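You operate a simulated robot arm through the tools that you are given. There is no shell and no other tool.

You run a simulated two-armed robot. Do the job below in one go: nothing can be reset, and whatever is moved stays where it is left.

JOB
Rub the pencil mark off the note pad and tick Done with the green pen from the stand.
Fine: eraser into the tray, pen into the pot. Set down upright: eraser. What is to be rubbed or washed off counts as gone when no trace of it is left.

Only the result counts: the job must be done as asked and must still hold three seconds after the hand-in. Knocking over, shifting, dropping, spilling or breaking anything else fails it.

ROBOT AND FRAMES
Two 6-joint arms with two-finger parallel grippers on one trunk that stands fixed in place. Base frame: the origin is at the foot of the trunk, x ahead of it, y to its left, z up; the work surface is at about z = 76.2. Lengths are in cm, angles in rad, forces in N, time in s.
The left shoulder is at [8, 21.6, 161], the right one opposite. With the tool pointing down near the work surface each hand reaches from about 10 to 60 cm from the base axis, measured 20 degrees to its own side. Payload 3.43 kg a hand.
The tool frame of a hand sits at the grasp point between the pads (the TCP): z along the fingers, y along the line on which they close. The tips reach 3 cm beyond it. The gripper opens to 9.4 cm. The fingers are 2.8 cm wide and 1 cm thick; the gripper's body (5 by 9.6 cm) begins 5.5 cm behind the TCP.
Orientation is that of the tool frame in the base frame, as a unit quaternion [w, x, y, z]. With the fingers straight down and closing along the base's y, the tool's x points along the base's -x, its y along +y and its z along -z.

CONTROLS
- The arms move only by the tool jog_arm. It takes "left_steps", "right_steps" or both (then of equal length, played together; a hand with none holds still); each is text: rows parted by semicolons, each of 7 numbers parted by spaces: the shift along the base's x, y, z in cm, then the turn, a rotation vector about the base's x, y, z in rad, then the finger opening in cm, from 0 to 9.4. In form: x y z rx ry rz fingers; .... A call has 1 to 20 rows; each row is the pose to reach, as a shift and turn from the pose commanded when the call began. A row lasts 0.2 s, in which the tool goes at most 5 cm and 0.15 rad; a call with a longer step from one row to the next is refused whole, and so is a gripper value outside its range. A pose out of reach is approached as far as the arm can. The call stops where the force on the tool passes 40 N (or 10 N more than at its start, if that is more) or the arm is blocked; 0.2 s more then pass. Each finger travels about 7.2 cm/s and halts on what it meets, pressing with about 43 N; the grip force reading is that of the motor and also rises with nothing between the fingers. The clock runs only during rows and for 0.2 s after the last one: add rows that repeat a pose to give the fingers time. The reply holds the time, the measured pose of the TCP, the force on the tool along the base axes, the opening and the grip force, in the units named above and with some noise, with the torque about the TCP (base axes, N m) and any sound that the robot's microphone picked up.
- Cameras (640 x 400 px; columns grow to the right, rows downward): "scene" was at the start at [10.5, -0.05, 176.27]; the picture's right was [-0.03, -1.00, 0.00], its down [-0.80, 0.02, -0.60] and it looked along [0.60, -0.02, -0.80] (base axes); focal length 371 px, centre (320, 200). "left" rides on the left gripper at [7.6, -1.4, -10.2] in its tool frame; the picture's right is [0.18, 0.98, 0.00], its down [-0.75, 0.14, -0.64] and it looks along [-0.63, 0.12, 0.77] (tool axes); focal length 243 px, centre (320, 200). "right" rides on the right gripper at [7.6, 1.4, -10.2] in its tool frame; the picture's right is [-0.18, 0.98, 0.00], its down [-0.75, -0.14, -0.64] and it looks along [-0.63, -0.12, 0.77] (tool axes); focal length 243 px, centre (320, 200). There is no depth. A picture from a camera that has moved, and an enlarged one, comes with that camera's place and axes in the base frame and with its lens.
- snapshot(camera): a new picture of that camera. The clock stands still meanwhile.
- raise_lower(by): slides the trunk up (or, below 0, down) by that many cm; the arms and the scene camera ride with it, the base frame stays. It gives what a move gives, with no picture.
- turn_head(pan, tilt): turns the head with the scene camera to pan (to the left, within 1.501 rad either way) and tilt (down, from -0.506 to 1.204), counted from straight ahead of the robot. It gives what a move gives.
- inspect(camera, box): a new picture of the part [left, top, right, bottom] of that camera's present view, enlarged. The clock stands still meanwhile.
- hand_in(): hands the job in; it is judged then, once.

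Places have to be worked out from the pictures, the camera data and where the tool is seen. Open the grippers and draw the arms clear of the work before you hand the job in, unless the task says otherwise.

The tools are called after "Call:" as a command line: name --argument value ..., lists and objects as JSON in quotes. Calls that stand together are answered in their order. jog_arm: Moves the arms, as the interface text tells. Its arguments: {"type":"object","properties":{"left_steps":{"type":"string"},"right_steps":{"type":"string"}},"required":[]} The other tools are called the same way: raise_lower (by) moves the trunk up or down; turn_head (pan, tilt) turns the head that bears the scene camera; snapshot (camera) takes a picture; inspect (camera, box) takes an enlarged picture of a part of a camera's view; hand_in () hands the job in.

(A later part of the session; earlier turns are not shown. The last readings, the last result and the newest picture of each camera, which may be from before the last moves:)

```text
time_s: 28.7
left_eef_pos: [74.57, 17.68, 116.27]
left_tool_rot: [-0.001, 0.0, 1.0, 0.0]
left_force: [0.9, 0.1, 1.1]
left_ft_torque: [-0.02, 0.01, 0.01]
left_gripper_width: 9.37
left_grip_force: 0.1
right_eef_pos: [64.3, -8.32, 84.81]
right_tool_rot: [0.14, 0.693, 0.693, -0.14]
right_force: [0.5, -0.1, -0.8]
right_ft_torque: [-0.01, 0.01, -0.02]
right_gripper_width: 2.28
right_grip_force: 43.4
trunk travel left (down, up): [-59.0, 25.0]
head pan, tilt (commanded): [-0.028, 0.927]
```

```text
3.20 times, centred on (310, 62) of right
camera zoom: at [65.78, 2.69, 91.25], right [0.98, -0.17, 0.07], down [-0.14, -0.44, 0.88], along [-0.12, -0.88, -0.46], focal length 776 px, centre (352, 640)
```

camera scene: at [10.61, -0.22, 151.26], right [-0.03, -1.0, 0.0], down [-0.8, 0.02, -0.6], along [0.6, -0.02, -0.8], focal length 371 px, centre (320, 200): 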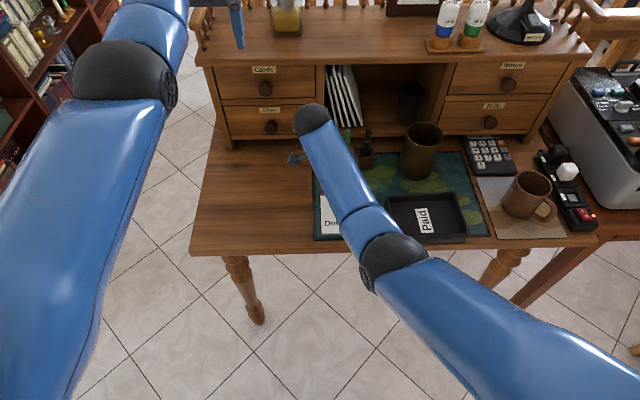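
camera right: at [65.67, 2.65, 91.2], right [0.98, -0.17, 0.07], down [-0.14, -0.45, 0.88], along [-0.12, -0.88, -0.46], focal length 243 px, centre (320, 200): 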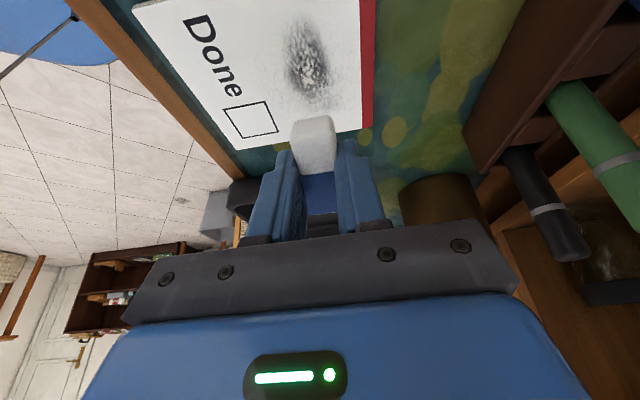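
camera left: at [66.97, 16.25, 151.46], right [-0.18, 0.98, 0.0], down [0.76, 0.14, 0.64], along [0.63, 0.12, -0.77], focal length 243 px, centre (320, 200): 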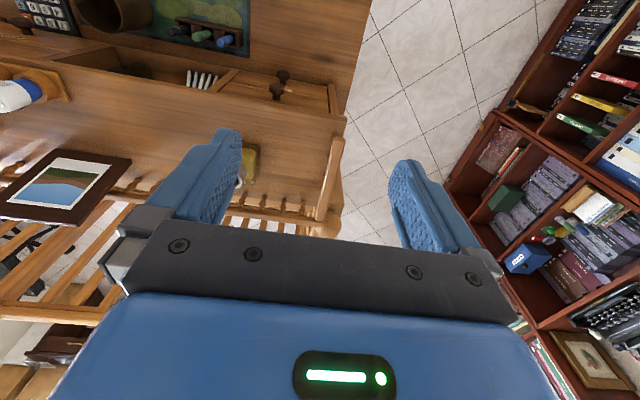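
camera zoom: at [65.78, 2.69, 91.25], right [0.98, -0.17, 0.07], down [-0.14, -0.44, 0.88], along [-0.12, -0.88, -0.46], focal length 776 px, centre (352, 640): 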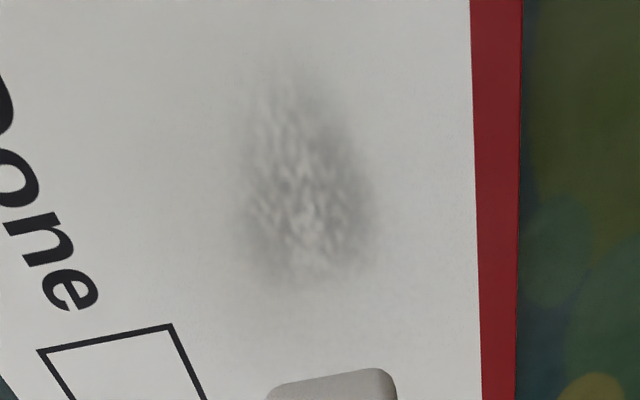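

It has faded a lot more. I'll repeat the strokes, starting slightly further toward +y to cover the left end.

Call:
jog_arm --right_steps "-0.5 3 -2 0 0 0 1; -1 4.5 -3.6 0 0 0 1; -1 4.5 -3.9 0 0 0 1; -1 3.2 -3.9 0 0 0 1; -1 1.9 -3.9 0 0 0 1; -1 0.6 -3.9 0 0 0 1; -1 -0.7 -3.9 0 0 0 1; -1 -2 -3.9 0 0 0 1; -1 -3.3 -3.9 0 0 0 1; 0 -1 -2.8 0 0 0 1; 0.9 3 -2.8 0 0 0 1; 1 4.5 -3.6 0 0 0 1; 1 4.5 -3.9 0 0 0 1; 1 3.2 -3.9 0 0 0 1; 1 1.9 -3.9 0 0 0 1; 1 0.6 -3.9 0 0 0 1; 1 -0.7 -3.9 0 0 0 1; 1 -2 -3.9 0 0 0 1; 1 -3.3 -3.9 0 0 0 1; 0.5 -1 -2 0 0 0 1"

Call:
jog_arm --right_steps "-0.5 3 0 0 0 0 1; -0.5 5.5 -1.6 0 0 0 1; -0.5 5.5 -1.9 0 0 0 1; -0.5 4.2 -1.9 0 0 0 1; -0.5 2.9 -1.9 0 0 0 1; -0.5 1.6 -1.9 0 0 0 1; -0.5 0.3 -1.9 0 0 0 1; -0.5 -1 -1.9 0 0 0 1; -0.5 -2.3 -1.9 0 0 0 1; -0.5 -1 0 0 0 0 1; -0.5 1 2 0 0 0 1; -0.5 1 2 0 0 0 1"

Call:
inspect --camera "right" --box '[260, 0, 360, 125]'

```text
time_s: 32.9
left_eef_pos: [74.73, 17.69, 116.25]
left_tool_rot: [-0.001, 0.0, 1.0, 0.0]
left_force: [-0.4, 0.4, -0.7]
left_ft_torque: [-0.02, -0.01, -0.01]
left_gripper_width: 9.39
left_grip_force: 0.0
right_eef_pos: [64.83, -9.37, 82.67]
right_tool_rot: [0.14, 0.693, 0.692, -0.142]
right_force: [-0.7, 0.5, -1.1]
right_ft_torque: [-0.01, -0.02, 0.0]
right_gripper_width: 2.25
right_grip_force: 43.0
trunk travel left (down, up): [-59.0, 25.0]
head pan, tilt (commanded): [-0.028, 0.927]
```

```text
time_s: 35.5
left_eef_pos: [74.56, 17.79, 116.32]
left_tool_rot: [-0.002, -0.001, 1.0, 0.0]
left_force: [-0.6, 0.3, -0.4]
left_ft_torque: [-0.01, 0.02, 0.0]
left_gripper_width: 9.41
left_grip_force: 0.0
right_eef_pos: [64.5, -8.42, 84.78]
right_tool_rot: [0.14, 0.693, 0.693, -0.141]
right_force: [0.2, 0.1, 0.2]
right_ft_torque: [0.03, 0.01, 0.01]
right_gripper_width: 2.26
right_grip_force: 42.8
trunk travel left (down, up): [-59.0, 25.0]
head pan, tilt (commanded): [-0.028, 0.927]
```

```text
3.20 times, centred on (310, 62) of right
camera zoom: at [65.88, 2.55, 91.26], right [0.98, -0.17, 0.07], down [-0.14, -0.44, 0.88], along [-0.12, -0.88, -0.46], focal length 776 px, centre (352, 640)
```

zoom: 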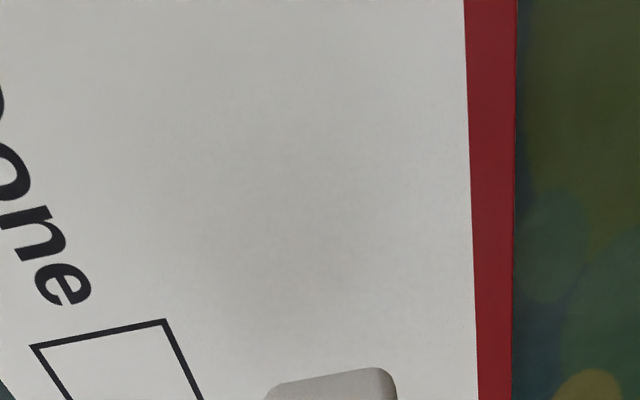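

The mark is virtually gone, with perhaps a faint haze left. I'll do another full round at three x positions to be certain no trace remains.

Call:
jog_arm --right_steps "-1 3 -2 0 0 0 1; -1.5 4.5 -3.6 0 0 0 1; -1.5 4.5 -3.9 0 0 0 1; -1.5 3 -3.9 0 0 0 1; -1.5 1.5 -3.9 0 0 0 1; -1.5 0 -3.9 0 0 0 1; -1.5 -1.5 -3.9 0 0 0 1; -1.5 -3 -3.9 0 0 0 1; -1.5 -4.4 -3.9 0 0 0 1; -0.5 -1 -2.8 0 0 0 1; 0 3 -2.8 0 0 0 1; 0 4.5 -3.6 0 0 0 1; 0 4.5 -3.9 0 0 0 1; 0 3 -3.9 0 0 0 1; 0 1.5 -3.9 0 0 0 1; 0 0 -3.9 0 0 0 1; 0 -1.5 -3.9 0 0 0 1; 0 -3 -3.9 0 0 0 1; 0 -4.4 -3.9 0 0 0 1; 0 -2 -2 0 0 0 1"

Call:
jog_arm --right_steps "0.7 3 0 0 0 0 1; 1.4 6.5 -1.6 0 0 0 1; 1.4 6.5 -1.9 0 0 0 1; 1.4 5 -1.9 0 0 0 1; 1.4 3.5 -1.9 0 0 0 1; 1.4 2 -1.9 0 0 0 1; 1.4 0.5 -1.9 0 0 0 1; 1.4 -1 -1.9 0 0 0 1; 1.4 -2.4 -1.9 0 0 0 1; 1 -1 0 0 0 0 1; 0 2 2 0 0 0 1; 0 2 2 0 0 0 1"

Call:
inspect --camera "right" --box '[260, 0, 360, 125]'

```text
time_s: 39.7
left_eef_pos: [74.77, 17.73, 116.29]
left_tool_rot: [-0.002, 0.001, 1.0, -0.001]
left_force: [0.8, 0.4, -0.5]
left_ft_torque: [-0.01, 0.0, 0.03]
left_gripper_width: 9.4
left_grip_force: 0.0
right_eef_pos: [64.4, -10.34, 82.84]
right_tool_rot: [0.139, 0.693, 0.693, -0.142]
right_force: [-0.1, 0.4, -0.4]
right_ft_torque: [-0.02, 0.02, 0.02]
right_gripper_width: 2.29
right_grip_force: 43.1
trunk travel left (down, up): [-59.0, 25.0]
head pan, tilt (commanded): [-0.028, 0.927]
```

```text
time_s: 41.6
left_eef_pos: [74.53, 17.33, 116.54]
left_tool_rot: [0.0, 0.003, 1.0, 0.0]
left_force: [-0.4, -0.8, -1.2]
left_ft_torque: [0.02, -0.02, -0.01]
left_gripper_width: 9.39
left_grip_force: 0.0
right_eef_pos: [67.75, -10.8, 80.49]
right_tool_rot: [0.14, 0.694, 0.693, -0.138]
right_force: [-13.7, 10.6, 20.8]
right_ft_torque: [0.69, 0.34, 0.29]
right_gripper_width: 2.27
right_grip_force: 42.4
right hand out of reach, approached as far as the arm can: row 5, 6, 7, 8, 9
trunk travel left (down, up): [-59.0, 25.0]
head pan, tilt (commanded): [-0.028, 0.927]
stopped in row 9 (right hand): the force on the tool passed its limit at 47 N (the readings are from after the stop); the commanded pose is now the measured one
```

```text
3.20 times, centred on (310, 62) of right
camera zoom: at [69.12, 0.03, 87.14], right [0.98, -0.17, 0.07], down [-0.14, -0.45, 0.88], along [-0.12, -0.88, -0.47], focal length 776 px, centre (352, 640)
```

zoom: 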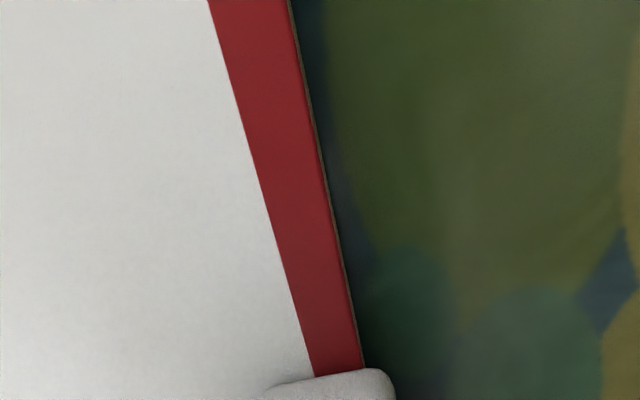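

A row ran out of reach, the hand drifted outward and the force limit stopped it. I'll lift straight up right away and check the pad.

Call:
jog_arm --right_steps "0 0 1 0 0 0 1; 0 0 3 0 0 0 1; 0 0 4.5 0 0 0 1; 0 0 4.5 0 0 0 1"

Call:
snapshot --camera "right"

Call:
snapshot --camera "scene"

```text
time_s: 42.6
left_eef_pos: [74.78, 17.56, 116.28]
left_tool_rot: [-0.001, 0.002, 1.0, 0.0]
left_force: [-0.6, -0.1, 0.4]
left_ft_torque: [0.02, 0.01, 0.01]
left_gripper_width: 9.38
left_grip_force: 0.0
right_eef_pos: [69.37, -10.48, 84.27]
right_tool_rot: [0.139, 0.694, 0.693, -0.141]
right_force: [0.7, -0.5, -0.4]
right_ft_torque: [-0.01, -0.01, 0.0]
right_gripper_width: 2.27
right_grip_force: 43.1
right hand out of reach, approached as far as the arm can: row 1, 2, 3, 4
trunk travel left (down, up): [-59.0, 25.0]
head pan, tilt (commanded): [-0.028, 0.927]
```

```text
taken
camera right: at [70.83, 0.37, 90.69], right [0.98, -0.17, 0.07], down [-0.14, -0.45, 0.88], along [-0.12, -0.88, -0.46], focal length 243 px, centre (320, 200)
```

right: 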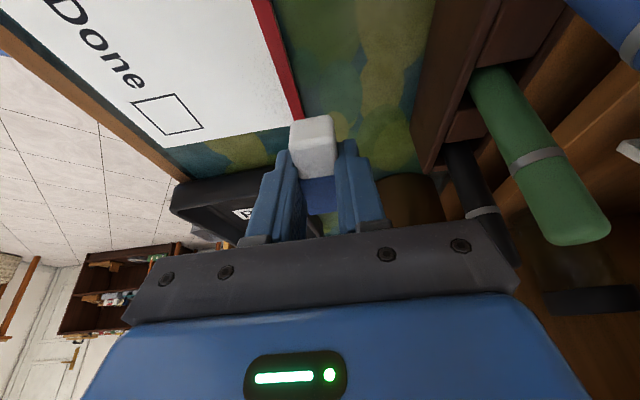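

```text
taken
camera scene: at [10.63, -0.07, 151.26], right [-0.03, -1.0, 0.0], down [-0.8, 0.02, -0.6], along [0.6, -0.02, -0.8], focal length 371 px, centre (320, 200)
```

scene: 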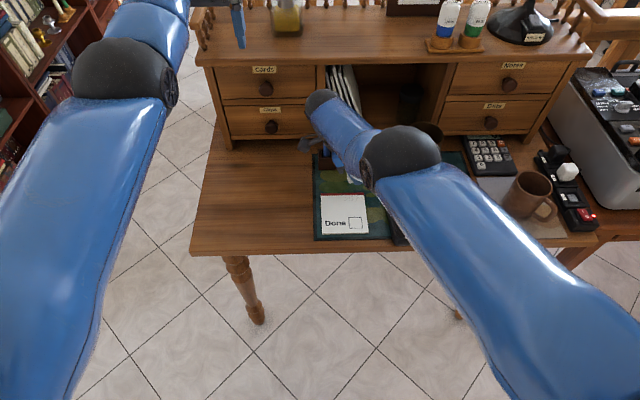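

The pad is fully visible in the scene view now. I'll zoom in to check that it has not shifted and whether the mark is gone.

Call:
inspect --camera "scene" --box '[312, 190, 376, 240]'

Call:
inspect --camera "scene" --box '[300, 80, 460, 250]'

```text
8.00 times, centred on (344, 215) of scene
camera zoom: at [10.63, -0.07, 151.26], right [-0.03, -1.0, 0.0], down [-0.8, 0.02, -0.6], along [0.6, -0.02, -0.8], focal length 2967 px, centre (128, 80)
```

zoom: 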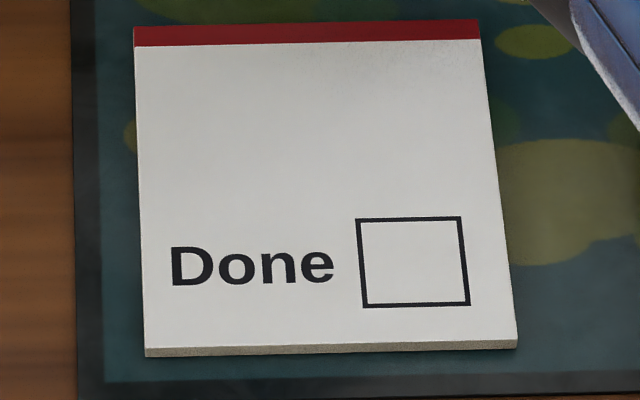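

```text
2.35 times, centred on (380, 165) of scene
camera zoom: at [10.63, -0.07, 151.26], right [-0.03, -1.0, 0.0], down [-0.8, 0.02, -0.6], along [0.6, -0.02, -0.8], focal length 873 px, centre (179, 282)
```

zoom: 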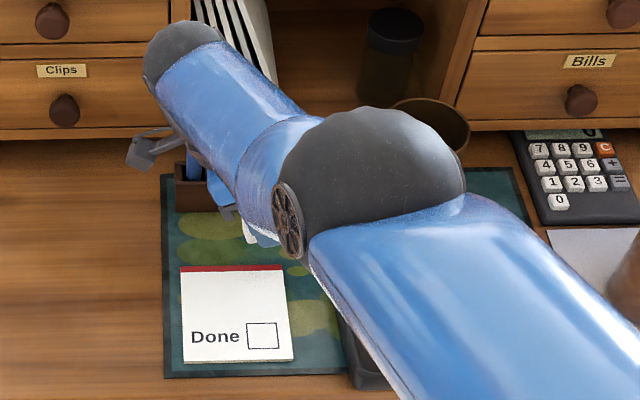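

The pad is in place. There may be a faint speckle near its upper right, so I'll look closer.

Call:
inspect --camera "scene" --box '[326, 190, 362, 212]'

Call:
inspect --camera "right" --box '[180, 0, 310, 130]'

```text
16.00 times, centred on (344, 201) of scene
camera zoom: at [10.63, -0.07, 151.26], right [-0.03, -1.0, 0.0], down [-0.8, 0.02, -0.6], along [0.6, -0.02, -0.8], focal length 5934 px, centre (-64, 184)
```

zoom: 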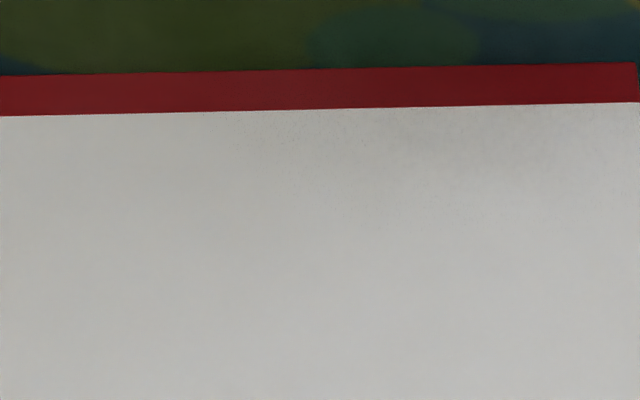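

```text
3.08 times, centred on (245, 65) of right
camera zoom: at [70.83, 0.37, 90.69], right [0.98, -0.17, 0.07], down [-0.14, -0.45, 0.88], along [-0.12, -0.88, -0.46], focal length 746 px, centre (551, 615)
```

zoom: 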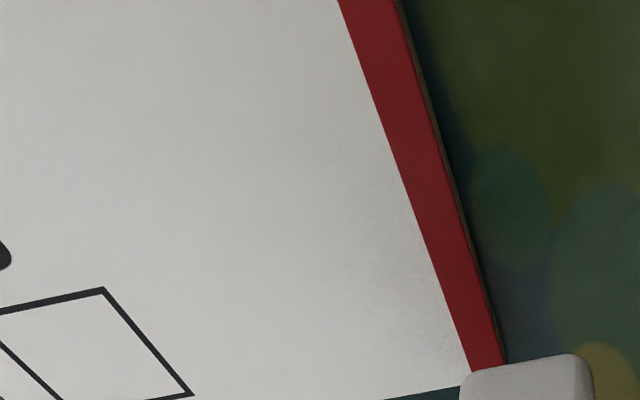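

A faint residue remains along the top edge, at x≈66–67 and y −7 to −12. Before reaching it I need to get the arm out of this awkward posture. Raising the trunk keeps the joints as they are and lifts the hand safely clear of the pens and pot.

Call:
raise_lower --by 15

Call:
jog_arm --right_steps "-0.5 0 0 0.1 0 0 1; -1 0 0 0.2 0 0 1; -1.5 0 0 0.3 0 0 1; -2 0 0 0.4 0 0 1; -2 0 0 0.4 0 0 1"

Call:
snapshot --camera "scene"

```text
time_s: 44.3
left_eef_pos: [74.82, 17.5, 131.38]
left_tool_rot: [-0.001, 0.001, 1.0, 0.0]
left_force: [1.2, -0.1, 0.2]
left_ft_torque: [0.01, -0.01, -0.01]
left_gripper_width: 9.38
left_grip_force: 0.1
right_eef_pos: [69.36, -10.48, 99.16]
right_tool_rot: [0.139, 0.694, 0.693, -0.14]
right_force: [0.4, 0.2, -0.7]
right_ft_torque: [0.01, 0.03, -0.01]
right_gripper_width: 2.27
right_grip_force: 43.0
trunk travel left (down, up): [-74.0, 10.0]
head pan, tilt (commanded): [-0.028, 0.927]
```

```text
time_s: 45.5
left_eef_pos: [74.75, 17.58, 131.23]
left_tool_rot: [-0.001, 0.002, 1.0, -0.001]
left_force: [0.0, 0.1, -0.3]
left_ft_torque: [0.0, 0.01, 0.02]
left_gripper_width: 9.4
left_grip_force: 0.1
right_eef_pos: [71.21, -9.81, 97.71]
right_tool_rot: [-0.002, 0.708, 0.706, 0.0]
right_force: [0.2, 0.1, -1.0]
right_ft_torque: [-0.01, 0.05, 0.02]
right_gripper_width: 2.25
right_grip_force: 43.0
right hand out of reach, approached as far as the arm can: row 1, 2, 3, 4, 5
trunk travel left (down, up): [-74.0, 10.0]
head pan, tilt (commanded): [-0.028, 0.927]
```

```text
taken
camera scene: at [10.53, -0.06, 166.27], right [-0.03, -1.0, 0.0], down [-0.8, 0.02, -0.6], along [0.6, -0.02, -0.8], focal length 371 px, centre (320, 200)
```

scene: 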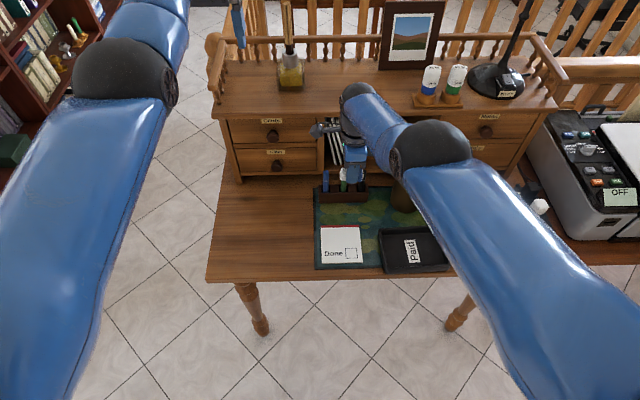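

The geometry shows the right elbow has gone straight at full reach and the solver is stuck there. The hand is high and clear, so I'll command outward and up, then inward, to let the elbow bend the right way again.

Call:
jog_arm --right_steps "2 0 3 0 0 0 1; 3 0 6 0 0 0 1; 3 0 9 0 0 0 1; 1.5 0 11 0 0 0 1; 0 0 13 0 0 0 1; -1.5 0 13 0 0 0 1; -3 0 13 0 0 0 1; -3 0 13 0 0 0 1"

Call:
snapshot --camera "scene"

```text
time_s: 47.3
left_eef_pos: [74.6, 17.62, 131.28]
left_tool_rot: [-0.001, 0.0, 1.0, -0.001]
left_force: [0.5, -0.6, -0.5]
left_ft_torque: [0.01, 0.01, 0.02]
left_gripper_width: 9.41
left_grip_force: 0.2
right_eef_pos: [68.34, -9.6, 110.93]
right_tool_rot: [-0.001, 0.708, 0.706, 0.001]
right_force: [0.5, -0.5, -0.4]
right_ft_torque: [-0.02, 0.01, -0.01]
right_gripper_width: 2.26
right_grip_force: 42.8
right hand out of reach, approached as far as the arm can: row 1, 2, 3
trunk travel left (down, up): [-74.0, 10.0]
head pan, tilt (commanded): [-0.028, 0.927]
```

```text
taken
camera scene: at [10.53, -0.05, 166.27], right [-0.03, -1.0, 0.0], down [-0.8, 0.02, -0.6], along [0.6, -0.02, -0.8], focal length 371 px, centre (320, 200)
```

scene: 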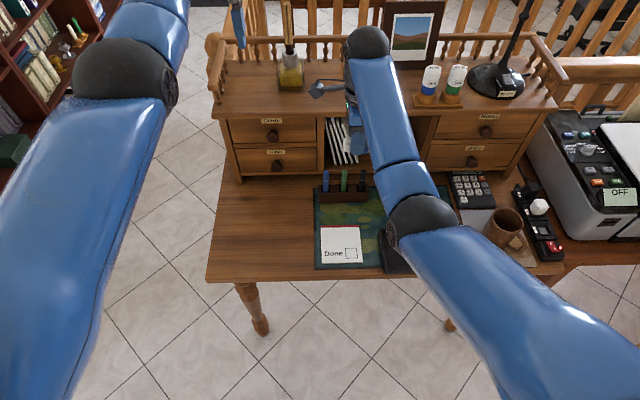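

The elbow is bent the right way again. I'll lower the trunk by 23 cm so that the far edge of the pad is comfortably within reach.

Call:
raise_lower --by -23

Call:
jog_arm --right_steps "-1 1 0 -0.1 0 0 1; -1.5 2 0 -0.2 0 0 1; -2 3 0 -0.3 0 0 1; -2.1 4 -1 -0.4 0 0 1; -2.1 4 -2 -0.4 0 0 1; -2.1 4 -2 -0.4 0 0 1"

Call:
snapshot --camera "right"

Call:
snapshot --camera "scene"

```text
time_s: 49.8
left_eef_pos: [74.69, 17.6, 108.34]
left_tool_rot: [0.0, 0.001, 1.0, 0.001]
left_force: [-0.6, -0.5, 0.0]
left_ft_torque: [-0.01, -0.01, -0.03]
left_gripper_width: 9.39
left_grip_force: 0.1
right_eef_pos: [68.32, -9.62, 87.81]
right_tool_rot: [0.0, 0.707, 0.707, 0.0]
right_force: [0.8, 0.8, -0.2]
right_ft_torque: [-0.01, 0.0, -0.01]
right_gripper_width: 2.27
right_grip_force: 43.2
trunk travel left (down, up): [-51.0, 33.0]
head pan, tilt (commanded): [-0.028, 0.927]
```

```text
time_s: 51.1
left_eef_pos: [74.73, 17.6, 108.41]
left_tool_rot: [-0.001, 0.002, 1.0, 0.001]
left_force: [-0.1, -0.1, -0.1]
left_ft_torque: [0.01, 0.01, 0.02]
left_gripper_width: 9.4
left_grip_force: 0.0
right_eef_pos: [66.06, -5.74, 85.92]
right_tool_rot: [0.14, 0.693, 0.693, -0.14]
right_force: [0.0, -0.6, -0.2]
right_ft_torque: [0.02, -0.01, 0.02]
right_gripper_width: 2.28
right_grip_force: 43.0
right hand out of reach, approached as far as the arm can: row 1, 2, 3
trunk travel left (down, up): [-51.0, 33.0]
head pan, tilt (commanded): [-0.028, 0.927]
```

```text
taken
camera right: at [67.56, 5.18, 92.31], right [0.98, -0.17, 0.07], down [-0.14, -0.45, 0.88], along [-0.12, -0.88, -0.46], focal length 243 px, centre (320, 200)
```

right: 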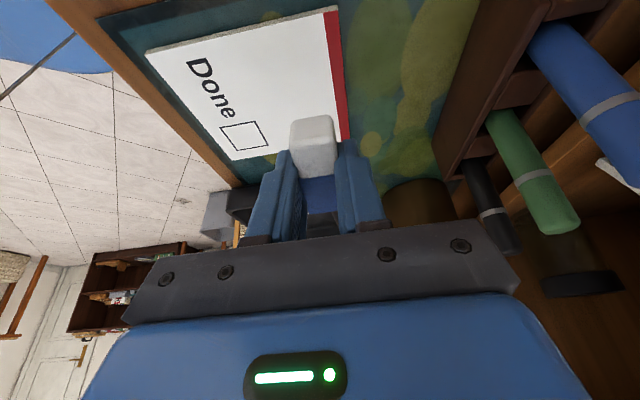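

```text
taken
camera scene: at [10.52, -0.05, 143.27], right [-0.03, -1.0, 0.0], down [-0.8, 0.02, -0.6], along [0.6, -0.02, -0.8], focal length 371 px, centre (320, 200)
```

scene: 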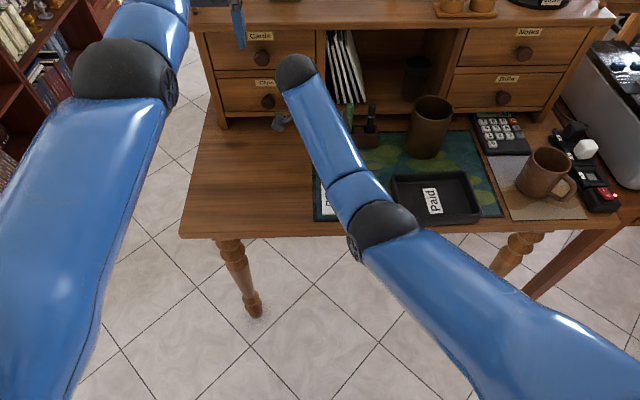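

The hand is at (66.1, −5.7, 85.9) and tilted. I'll look closely at the pad's upper right area from the hand camera.

Call:
inspect --camera "right" --box '[240, 10, 360, 130]'

Call:
inspect --camera "right" --box '[290, 50, 350, 110]'

```text
3.33 times, centred on (300, 70) of right
camera zoom: at [67.56, 5.18, 92.31], right [0.98, -0.17, 0.07], down [-0.14, -0.45, 0.88], along [-0.12, -0.88, -0.46], focal length 809 px, centre (387, 633)
```

zoom: 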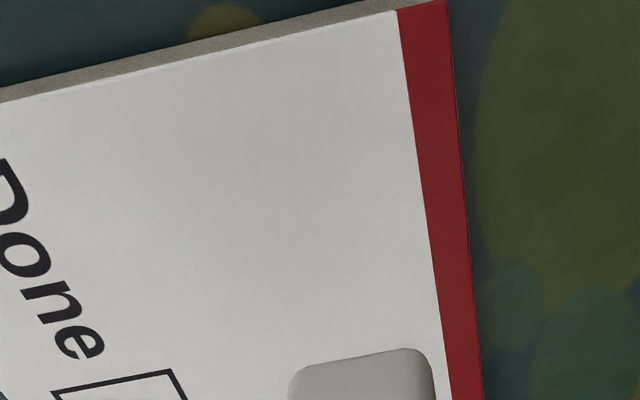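

```text
6.67 times, centred on (320, 80) of right
camera zoom: at [67.56, 5.18, 92.31], right [0.98, -0.17, 0.07], down [-0.14, -0.45, 0.88], along [-0.12, -0.88, -0.46], focal length 1618 px, centre (320, 1000)
```

zoom: 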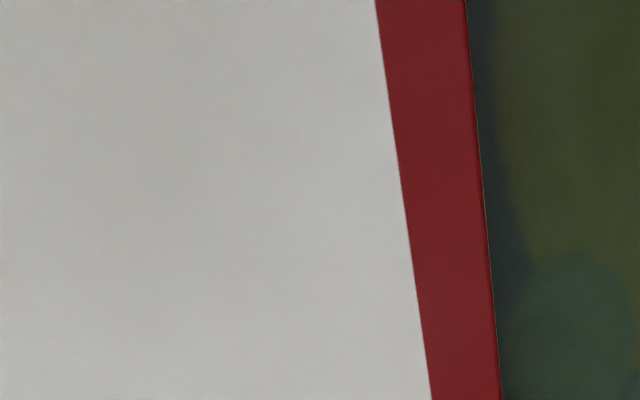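

The left part is clean. I'm now rubbing the strip at x≈66.2 with pull strokes across the full width, first checking contact.

Call:
jog_arm --right_steps "0 1.3 -2 0 0 0 1; 0 1.3 -4 0 0 0 1; 0 1.3 -4.6 0 0 0 1; 0 1.3 -4.85 0 0 0 1; 0 0.3 -4.9 0 0 0 1; 0 -0.7 -4.9 0 0 0 1"

```text
time_s: 52.5
left_eef_pos: [74.72, 17.49, 108.46]
left_tool_rot: [-0.001, 0.001, 1.0, 0.0]
left_force: [0.0, 0.0, 0.9]
left_ft_torque: [0.04, 0.01, 0.0]
left_gripper_width: 9.38
left_grip_force: 0.1
right_eef_pos: [66.08, -6.32, 81.0]
right_tool_rot: [0.139, 0.694, 0.692, -0.14]
right_force: [0.2, -0.4, -0.6]
right_ft_torque: [0.02, 0.03, 0.0]
right_gripper_width: 2.28
right_grip_force: 43.0
trunk travel left (down, up): [-51.0, 33.0]
head pan, tilt (commanded): [-0.028, 0.927]
```

There's no contact at z 81.0, so the eraser must have shifted slightly in the grip. I'm creeping lower.

Call:
jog_arm --right_steps "0 0 -0.1 0 0 0 1; 0 0 -0.2 0 0 0 1; 0 0 -0.2 0 0 0 1"

Call:
inspect --camera "right" --box '[240, 60, 400, 180]'

```text
time_s: 53.4
left_eef_pos: [74.82, 17.56, 108.38]
left_tool_rot: [0.0, 0.0, 1.0, 0.0]
left_force: [-0.1, 0.2, 0.3]
left_ft_torque: [-0.03, 0.0, 0.0]
left_gripper_width: 9.42
left_grip_force: 0.0
right_eef_pos: [66.32, -6.29, 80.71]
right_tool_rot: [0.14, 0.693, 0.693, -0.14]
right_force: [-0.5, 0.2, -1.0]
right_ft_torque: [-0.03, 0.02, 0.0]
right_gripper_width: 2.28
right_grip_force: 43.0
trunk travel left (down, up): [-51.0, 33.0]
head pan, tilt (commanded): [-0.028, 0.927]
```

```text
3.33 times, centred on (320, 120) of right
camera zoom: at [67.61, 4.52, 87.26], right [0.98, -0.17, 0.07], down [-0.14, -0.45, 0.88], along [-0.12, -0.88, -0.46], focal length 809 px, centre (320, 467)
```

zoom: 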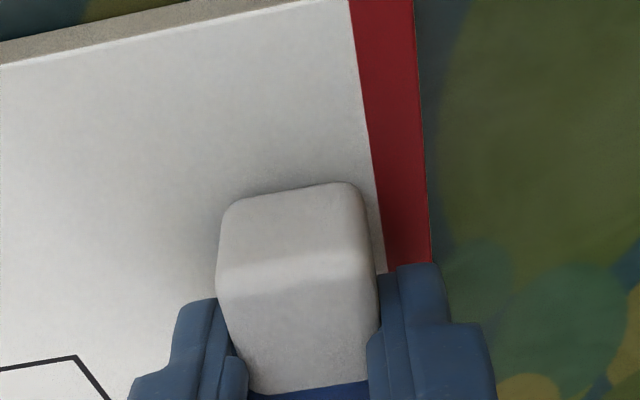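

I'll lift, lower the trunk another 4 cm for margin, and tilt 0.15 rad more so the white edge clearly leads the fingertips.

Call:
jog_arm --right_steps "0 0 2.5 0 0 0 1; 0 0 4.5 0 0 0 1; 0 0 4.5 0 0 0 1"

Call:
raise_lower --by -4

Call:
jog_arm --right_steps "0 0 0.4 -0.08 0 0 1; 0 0 0.4 -0.15 0 0 1; 0 0 0.4 -0.15 0 0 1"

Call:
inspect --camera "right" --box '[240, 60, 400, 180]'

```text
time_s: 54.1
left_eef_pos: [74.74, 17.64, 108.44]
left_tool_rot: [-0.001, 0.0, 1.0, 0.001]
left_force: [-0.1, -0.6, 0.3]
left_ft_torque: [0.0, 0.03, 0.0]
left_gripper_width: 9.41
left_grip_force: 0.0
right_eef_pos: [66.29, -6.46, 85.25]
right_tool_rot: [0.139, 0.694, 0.693, -0.14]
right_force: [-0.3, -0.7, -0.8]
right_ft_torque: [0.02, -0.01, 0.0]
right_gripper_width: 2.24
right_grip_force: 43.1
trunk travel left (down, up): [-51.0, 33.0]
head pan, tilt (commanded): [-0.028, 0.927]
```

```text
time_s: 55.0
left_eef_pos: [74.6, 17.58, 104.4]
left_tool_rot: [-0.001, 0.002, 1.0, 0.0]
left_force: [0.3, 0.2, 0.1]
left_ft_torque: [0.0, -0.02, 0.01]
left_gripper_width: 9.39
left_grip_force: 0.2
right_eef_pos: [66.16, -6.42, 81.25]
right_tool_rot: [0.139, 0.694, 0.693, -0.14]
right_force: [-1.0, 0.2, -0.8]
right_ft_torque: [0.03, -0.02, 0.01]
right_gripper_width: 2.29
right_grip_force: 43.2
trunk travel left (down, up): [-47.0, 37.0]
head pan, tilt (commanded): [-0.028, 0.927]
```

```text
time_s: 55.8
left_eef_pos: [74.67, 17.54, 104.28]
left_tool_rot: [0.0, 0.002, 1.0, 0.001]
left_force: [-0.7, 0.2, 0.5]
left_ft_torque: [-0.01, -0.04, -0.02]
left_gripper_width: 9.41
left_grip_force: 0.1
right_eef_pos: [66.24, -6.38, 81.59]
right_tool_rot: [0.191, 0.682, 0.68, -0.191]
right_force: [-0.2, 0.0, -0.1]
right_ft_torque: [0.02, 0.01, 0.0]
right_gripper_width: 2.26
right_grip_force: 42.6
trunk travel left (down, up): [-47.0, 37.0]
head pan, tilt (commanded): [-0.028, 0.927]
```

```text
3.33 times, centred on (320, 120) of right
camera zoom: at [67.65, 5.3, 86.41], right [0.98, -0.16, 0.1], down [-0.14, -0.31, 0.94], along [-0.12, -0.94, -0.33], focal length 809 px, centre (320, 467)
```

zoom: 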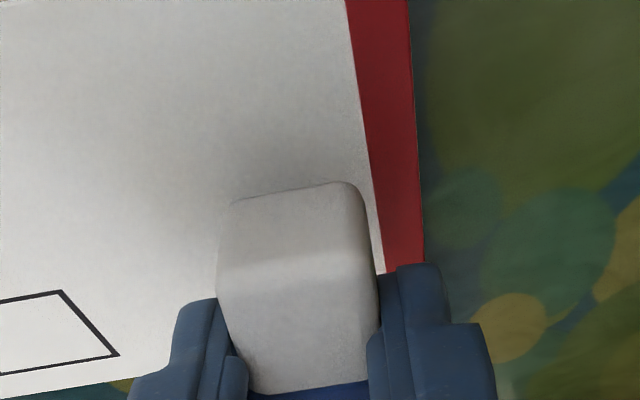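

Descending in small steps to find contact.

Call:
jog_arm --right_steps "0 0 -0.3 0 0 0 1; 0 0 -0.6 0 0 0 1; 0 0 -0.7 0 0 0 1"

Call:
jog_arm --right_steps "0 0 -0.1 0 0 0 1; 0 0 -0.15 0 0 0 1"

```text
time_s: 56.6
left_eef_pos: [74.66, 17.58, 104.22]
left_tool_rot: [-0.001, 0.002, 1.0, 0.0]
left_force: [-0.6, -0.2, 0.9]
left_ft_torque: [-0.02, 0.01, 0.02]
left_gripper_width: 9.37
left_grip_force: 0.1
right_eef_pos: [66.18, -6.38, 81.07]
right_tool_rot: [0.191, 0.681, 0.68, -0.191]
right_force: [-0.6, -1.3, -0.5]
right_ft_torque: [-0.01, 0.03, 0.0]
right_gripper_width: 2.25
right_grip_force: 43.5
trunk travel left (down, up): [-47.0, 37.0]
head pan, tilt (commanded): [-0.028, 0.927]
```

```text
time_s: 57.2
left_eef_pos: [74.63, 17.58, 104.29]
left_tool_rot: [-0.001, 0.002, 1.0, 0.001]
left_force: [-0.5, 0.0, -0.1]
left_ft_torque: [0.01, -0.02, 0.0]
left_gripper_width: 9.41
left_grip_force: 0.1
right_eef_pos: [66.26, -6.54, 80.85]
right_tool_rot: [0.192, 0.681, 0.681, -0.19]
right_force: [-1.0, -0.4, 3.1]
right_ft_torque: [0.05, 0.03, 0.0]
right_gripper_width: 2.28
right_grip_force: 42.6
trunk travel left (down, up): [-47.0, 37.0]
head pan, tilt (commanded): [-0.028, 0.927]
```

Contact is at TCP z≈80.85. I'm pulling −y with light pressure across to y≈−12, then lifting and looking.

Call:
jog_arm --right_steps "0 -0.8 -0.1 0 0 0 1; 0 -1.7 -0.12 0 0 0 1; 0 -2.6 -0.12 0 0 0 1; 0 -3.5 -0.12 0 0 0 1; 0 -4.4 -0.12 0 0 0 1; 0 -5.3 -0.12 0 0 0 1; 0 -6.1 -0.12 0 0 0 1"

Call:
jog_arm --right_steps "0 0 1 0 0 0 1; 0 4 2.5 0 0 0 1; 0 8 3.5 0 0 0 1; 0 8 3.5 0 0 0 1"

Call:
inspect --camera "right" --box '[240, 60, 400, 160]'

```text
time_s: 58.8
left_eef_pos: [74.58, 17.61, 104.31]
left_tool_rot: [-0.001, 0.001, 1.0, 0.001]
left_force: [-0.6, 0.2, -0.5]
left_ft_torque: [-0.02, 0.01, -0.01]
left_gripper_width: 9.41
left_grip_force: 0.0
right_eef_pos: [66.18, -12.51, 80.89]
right_tool_rot: [0.191, 0.682, 0.68, -0.192]
right_force: [0.2, 5.8, 7.8]
right_ft_torque: [0.33, -0.01, 0.02]
right_gripper_width: 2.28
right_grip_force: 43.0
trunk travel left (down, up): [-47.0, 37.0]
head pan, tilt (commanded): [-0.028, 0.927]
```

```text
time_s: 59.8
left_eef_pos: [74.75, 17.34, 104.28]
left_tool_rot: [-0.001, 0.002, 1.0, 0.0]
left_force: [-0.7, -0.3, -0.3]
left_ft_torque: [-0.01, 0.0, -0.02]
left_gripper_width: 9.39
left_grip_force: 0.1
right_eef_pos: [66.27, -4.56, 84.16]
right_tool_rot: [0.191, 0.682, 0.68, -0.191]
right_force: [0.7, -0.6, 0.4]
right_ft_torque: [0.02, -0.01, -0.02]
right_gripper_width: 2.29
right_grip_force: 43.2
trunk travel left (down, up): [-47.0, 37.0]
head pan, tilt (commanded): [-0.028, 0.927]
```

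```text
4.00 times, centred on (320, 110) of right
camera zoom: at [67.69, 7.12, 88.87], right [0.98, -0.16, 0.1], down [-0.14, -0.31, 0.94], along [-0.12, -0.94, -0.33], focal length 970 px, centre (320, 560)
```

zoom: 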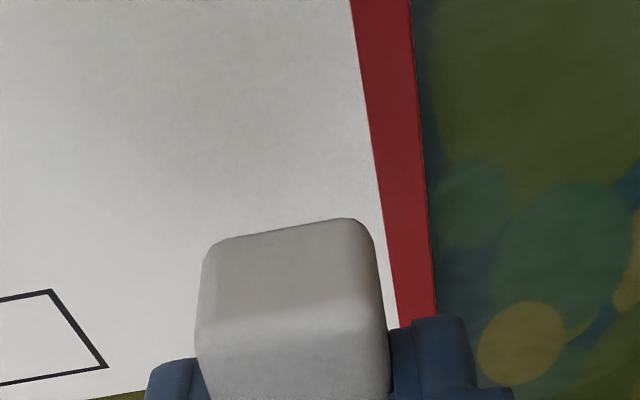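

That pressure was lighter, about 8 N. I'll do two more full strokes at x≈66.2 and x≈65.1 with a bit more pressure.

Call:
jog_arm --right_steps "0 0.9 -2 0 0 0 1; 0 0.9 -3.2 0 0 0 1; 0 0.9 -3.45 0 0 0 1; 0 -0.4 -3.5 0 0 0 1; 0 -1.7 -3.5 0 0 0 1; 0 -3 -3.5 0 0 0 1; 0 -4.3 -3.5 0 0 0 1; 0 -5.6 -3.5 0 0 0 1; 0 -6.8 -3.5 0 0 0 1; 0 -7.9 -3.5 0 0 0 1; -0.5 -4.5 -2.2 0 0 0 1; -1.1 -0.2 -2.4 0 0 0 1; -1.1 0.9 -3.3 0 0 0 1; -1.1 -0.4 -3.5 0 0 0 1; -1.1 -1.7 -3.5 0 0 0 1; -1.1 -3 -3.5 0 0 0 1; -1.1 -4.3 -3.5 0 0 0 1; -1.1 -5.6 -3.5 0 0 0 1; -1.1 -6.8 -3.5 0 0 0 1; -1.1 -7.9 -3.5 0 0 0 1"

Call:
jog_arm --right_steps "0 0 1.5 0 0 0 1; 0 0 4 0 0 0 1; 0 0 4 0 0 0 1"

Call:
inspect --camera "right" --box '[240, 20, 400, 160]'

```text
time_s: 64.0
left_eef_pos: [74.59, 17.68, 104.46]
left_tool_rot: [0.0, 0.001, 1.0, 0.0]
left_force: [-0.8, 0.3, 0.2]
left_ft_torque: [-0.01, 0.0, 0.02]
left_gripper_width: 9.42
left_grip_force: 0.1
right_eef_pos: [65.11, -12.22, 80.85]
right_tool_rot: [0.192, 0.681, 0.681, -0.19]
right_force: [1.6, 8.5, 12.3]
right_ft_torque: [0.44, 0.02, -0.01]
right_gripper_width: 2.28
right_grip_force: 42.9
trunk travel left (down, up): [-47.0, 37.0]
head pan, tilt (commanded): [-0.028, 0.927]
```

```text
time_s: 64.8
left_eef_pos: [74.6, 17.4, 104.29]
left_tool_rot: [-0.001, 0.0, 1.0, 0.0]
left_force: [-0.1, -0.1, -0.2]
left_ft_torque: [-0.01, -0.03, 0.0]
left_gripper_width: 9.38
left_grip_force: 0.0
right_eef_pos: [66.99, -12.3, 83.39]
right_tool_rot: [0.191, 0.681, 0.681, -0.192]
right_force: [-0.8, 0.9, -1.1]
right_ft_torque: [0.01, 0.0, 0.0]
right_gripper_width: 2.28
right_grip_force: 42.6
right hand out of reach, approached as far as the arm can: row 1, 2, 3
trunk travel left (down, up): [-47.0, 37.0]
head pan, tilt (commanded): [-0.028, 0.927]
```

```text
2.86 times, centred on (320, 90) of right
camera zoom: at [68.36, -0.56, 88.22], right [0.98, -0.16, 0.1], down [-0.14, -0.31, 0.94], along [-0.12, -0.94, -0.33], focal length 693 px, centre (320, 514)
```

zoom: 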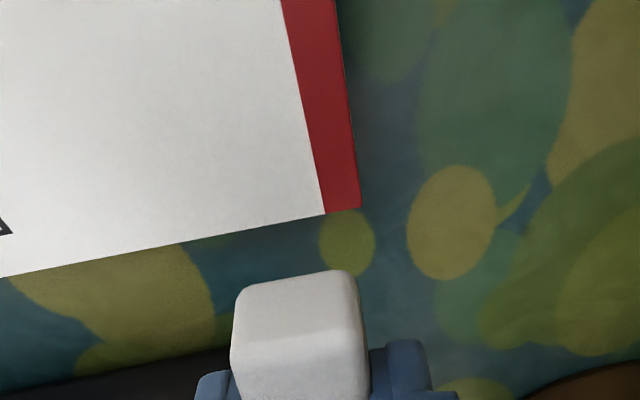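

The edge strip now looks clean. I'll raise the trunk 21 cm, which suits the nearer tray, then bring the eraser above the tray and level it. That should also open the scene view of the pad.

Call:
raise_lower --by 21

Call:
jog_arm --right_steps "0 -1 -3 0.1 0 0 1; 0 -2.5 -6 0.2 0 0 1; -1 -4.5 -9 0.3 0 0 1; -2.5 -6.5 -11 0.4 0 0 1; -4 -8.5 -13 0.5 0 0 1; -5.5 -10.5 -15 0.55 0 0 1; -6.5 -12.2 -16.4 0.55 0 0 1; -6.5 -12.2 -16.4 0.55 0 0 1"

Call:
snapshot --camera "scene"

Call:
snapshot --camera "right"

```text
time_s: 67.0
left_eef_pos: [74.75, 17.59, 125.29]
left_tool_rot: [0.0, 0.0, 1.0, 0.0]
left_force: [0.4, 0.1, 0.6]
left_ft_torque: [-0.03, 0.01, 0.02]
left_gripper_width: 9.4
left_grip_force: 0.1
right_eef_pos: [66.93, -12.28, 104.36]
right_tool_rot: [0.191, 0.682, 0.68, -0.192]
right_force: [0.0, 0.4, -0.1]
right_ft_torque: [0.02, 0.04, -0.02]
right_gripper_width: 2.26
right_grip_force: 43.0
trunk travel left (down, up): [-68.0, 16.0]
head pan, tilt (commanded): [-0.028, 0.927]
```

```text
time_s: 68.8
left_eef_pos: [74.66, 17.57, 125.33]
left_tool_rot: [-0.001, 0.002, 1.0, -0.001]
left_force: [-1.3, -0.5, 0.8]
left_ft_torque: [-0.01, -0.01, 0.03]
left_gripper_width: 9.39
left_grip_force: 0.2
right_eef_pos: [60.49, -24.73, 88.07]
right_tool_rot: [-0.002, 0.708, 0.706, 0.0]
right_force: [0.2, -0.4, -1.2]
right_ft_torque: [0.02, 0.0, -0.02]
right_gripper_width: 2.28
right_grip_force: 42.7
trunk travel left (down, up): [-68.0, 16.0]
head pan, tilt (commanded): [-0.028, 0.927]
```

```text
taken
camera scene: at [10.54, -0.03, 160.27], right [-0.03, -1.0, 0.0], down [-0.8, 0.02, -0.6], along [0.6, -0.02, -0.8], focal length 371 px, centre (320, 200)
```

scene: 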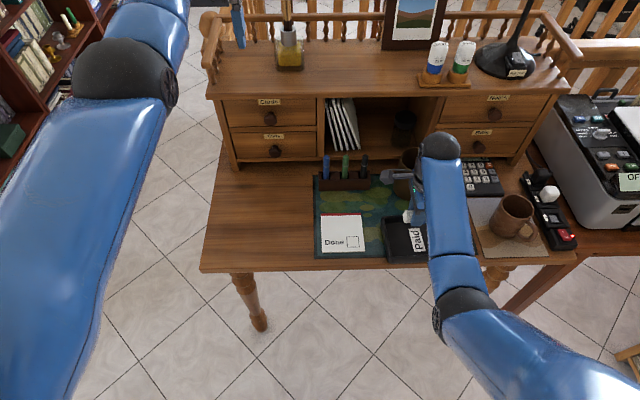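

```text
taken
camera right: at [61.86, -17.14, 98.31], right [0.98, -0.19, 0.0], down [-0.14, -0.76, 0.64], along [-0.12, -0.63, -0.77], focal length 243 px, centre (320, 200)
```

right: 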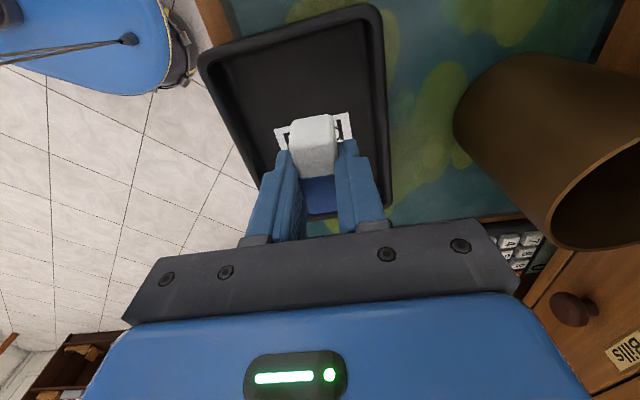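

Now I'll zoom on the pad to verify that no trace remains, and on the eraser to see whether it hangs level.

Call:
inspect --camera "scene" --box '[312, 205, 376, 255]'

Call:
inspect --camera "scene" --box '[322, 210, 364, 236]'

Call:
inspect --camera "scene" --box '[370, 150, 470, 265]'

Call:
inspect --camera "right" --box '[180, 0, 420, 240]'

```text
8.00 times, centred on (344, 230) of scene
camera zoom: at [10.54, -0.03, 160.27], right [-0.03, -1.0, 0.0], down [-0.8, 0.02, -0.6], along [0.6, -0.02, -0.8], focal length 2967 px, centre (128, -40)
```

zoom: 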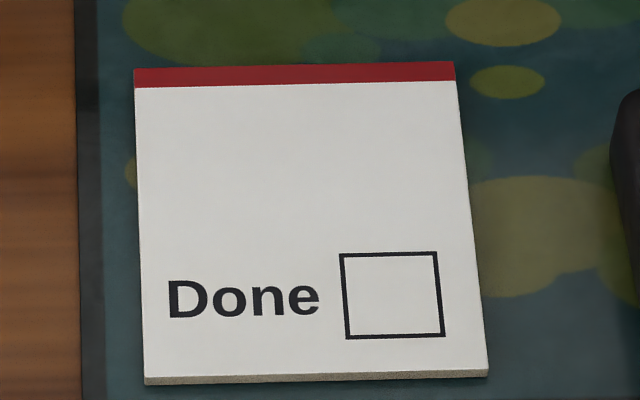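

```text
15.24 times, centred on (343, 223) of scene
camera zoom: at [10.54, -0.03, 160.27], right [-0.03, -1.0, 0.0], down [-0.8, 0.02, -0.6], along [0.6, -0.02, -0.8], focal length 5651 px, centre (-30, -150)
```

zoom: 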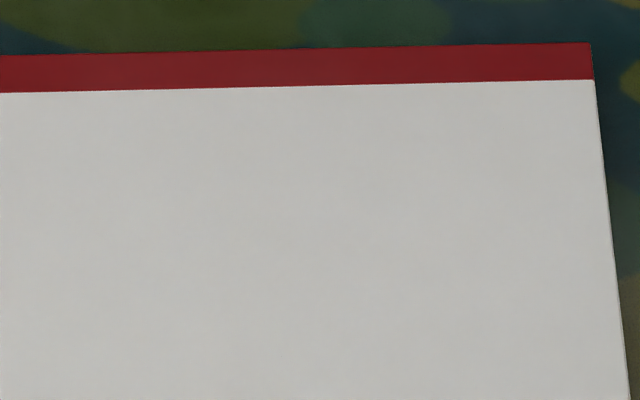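

```text
3.48 times, centred on (420, 208) of scene
camera zoom: at [10.54, -0.03, 160.27], right [-0.03, -1.0, 0.0], down [-0.8, 0.02, -0.6], along [0.6, -0.02, -0.8], focal length 1290 px, centre (-28, 174)
```

zoom: 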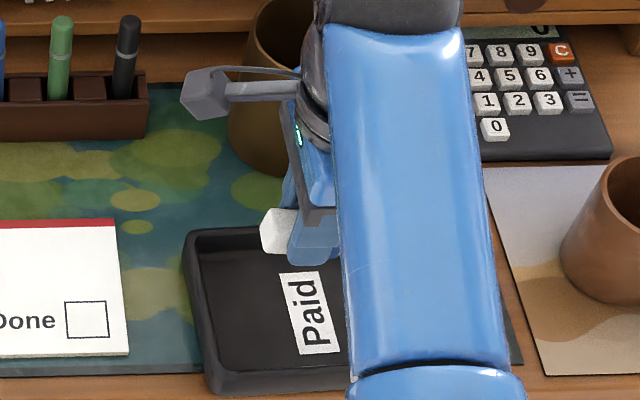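

```text
1.67 times, centred on (300, 120) of right
camera zoom: at [61.86, -17.14, 98.31], right [0.98, -0.19, 0.0], down [-0.14, -0.76, 0.64], along [-0.12, -0.63, -0.77], focal length 404 px, centre (353, 333)
```

zoom: 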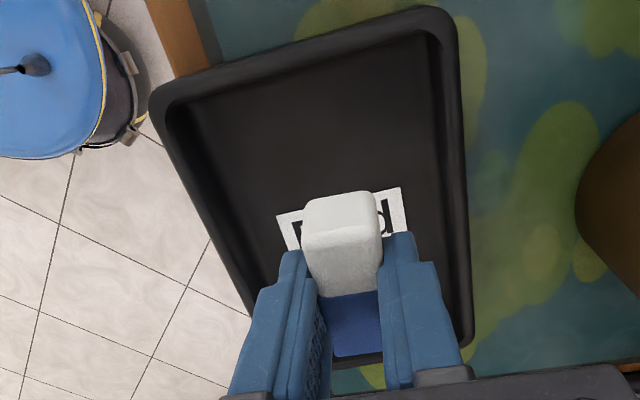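

The pad is clean at 15× zoom. I'll zoom on the held eraser to judge its tilt before setting it down.

Call:
inspect --camera "scene" --box '[392, 200, 432, 230]'

Call:
inspect --camera "right" --box '[270, 100, 360, 230]'

```text
13.33 times, centred on (412, 215) of scene
camera zoom: at [10.54, -0.03, 160.27], right [-0.03, -1.0, 0.0], down [-0.8, 0.02, -0.6], along [0.6, -0.02, -0.8], focal length 4945 px, centre (-907, 0)
```

zoom: 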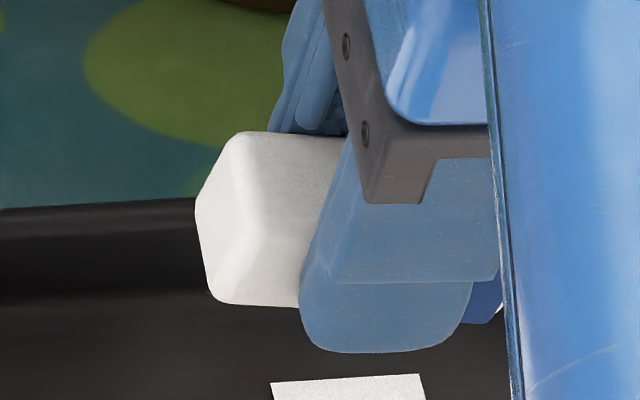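

```text
3.08 times, centred on (315, 165) of right
camera zoom: at [61.86, -17.14, 98.31], right [0.98, -0.19, 0.0], down [-0.14, -0.76, 0.64], along [-0.12, -0.63, -0.77], focal length 746 px, centre (335, 308)
```

zoom: 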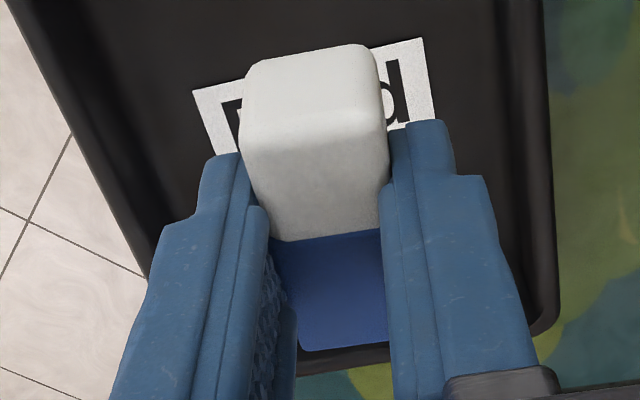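

The eraser sits about 0.16 rad white-end-up in the grip. I'll tilt the hand −0.16 to level it and descend into the tray slowly.

Call:
jog_arm --right_steps "0 0 -2 -0.08 0 0 1; 0 0 -4 -0.16 0 0 1; 0 0 -5.5 -0.16 0 0 1; 0 0 -6.6 -0.16 0 0 1; 0 0 -6.9 -0.16 0 0 1; 0 0 -6.9 -0.16 0 0 1"

Call:
inspect --camera "scene" --box '[390, 200, 440, 250]'

```text
time_s: 70.2
left_eef_pos: [74.72, 17.61, 125.31]
left_tool_rot: [-0.001, 0.001, 1.0, 0.0]
left_force: [-0.5, -0.4, 0.1]
left_ft_torque: [0.0, 0.01, 0.0]
left_gripper_width: 9.41
left_grip_force: 0.0
right_eef_pos: [60.52, -24.54, 81.06]
right_tool_rot: [0.056, 0.706, 0.704, -0.056]
right_force: [0.3, 0.6, -0.5]
right_ft_torque: [0.02, -0.03, 0.0]
right_gripper_width: 2.26
right_grip_force: 42.5
trunk travel left (down, up): [-68.0, 16.0]
head pan, tilt (commanded): [-0.028, 0.927]
```

```text
8.00 times, centred on (415, 225) of scene
camera zoom: at [10.53, -0.05, 160.27], right [-0.03, -1.0, 0.0], down [-0.8, 0.02, -0.6], along [0.6, -0.02, -0.8], focal length 2967 px, centre (-440, 0)
```

zoom: 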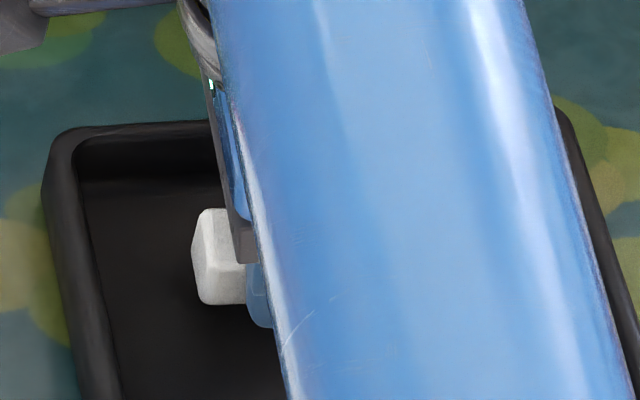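

Now level over the tray floor, I'm creeping down to contact.

Call:
jog_arm --right_steps "0 0 -0.25 0 0 0 1; 0 0 -0.5 0 0 0 1; 0 0 -0.65 0 0 0 1; 0 0 -0.65 0 0 0 1"

Call:
jog_arm --right_steps "0 0 -0.12 0 0 0 1; 0 0 -0.24 0 0 0 1; 0 0 -0.24 0 0 0 1"

```text
time_s: 71.2
left_eef_pos: [74.76, 17.6, 125.21]
left_tool_rot: [0.0, 0.001, 1.0, 0.001]
left_force: [-0.9, 0.5, 0.4]
left_ft_torque: [0.02, 0.02, 0.0]
left_gripper_width: 9.39
left_grip_force: 0.1
right_eef_pos: [60.47, -24.5, 80.42]
right_tool_rot: [0.056, 0.706, 0.704, -0.055]
right_force: [0.2, -0.3, -0.3]
right_ft_torque: [-0.01, 0.01, 0.01]
right_gripper_width: 2.25
right_grip_force: 43.2
trunk travel left (down, up): [-68.0, 16.0]
head pan, tilt (commanded): [-0.028, 0.927]
```

```text
time_s: 72.0
left_eef_pos: [74.68, 17.42, 125.28]
left_tool_rot: [0.0, 0.001, 1.0, 0.0]
left_force: [-0.2, 0.5, 0.8]
left_ft_torque: [-0.01, 0.01, -0.03]
left_gripper_width: 9.42
left_grip_force: 0.1
right_eef_pos: [60.63, -24.49, 80.29]
right_tool_rot: [0.056, 0.706, 0.704, -0.056]
right_force: [-1.0, -0.8, 0.0]
right_ft_torque: [0.0, -0.06, 0.01]
right_gripper_width: 2.24
right_grip_force: 42.9
trunk travel left (down, up): [-68.0, 16.0]
head pan, tilt (commanded): [-0.028, 0.927]
```

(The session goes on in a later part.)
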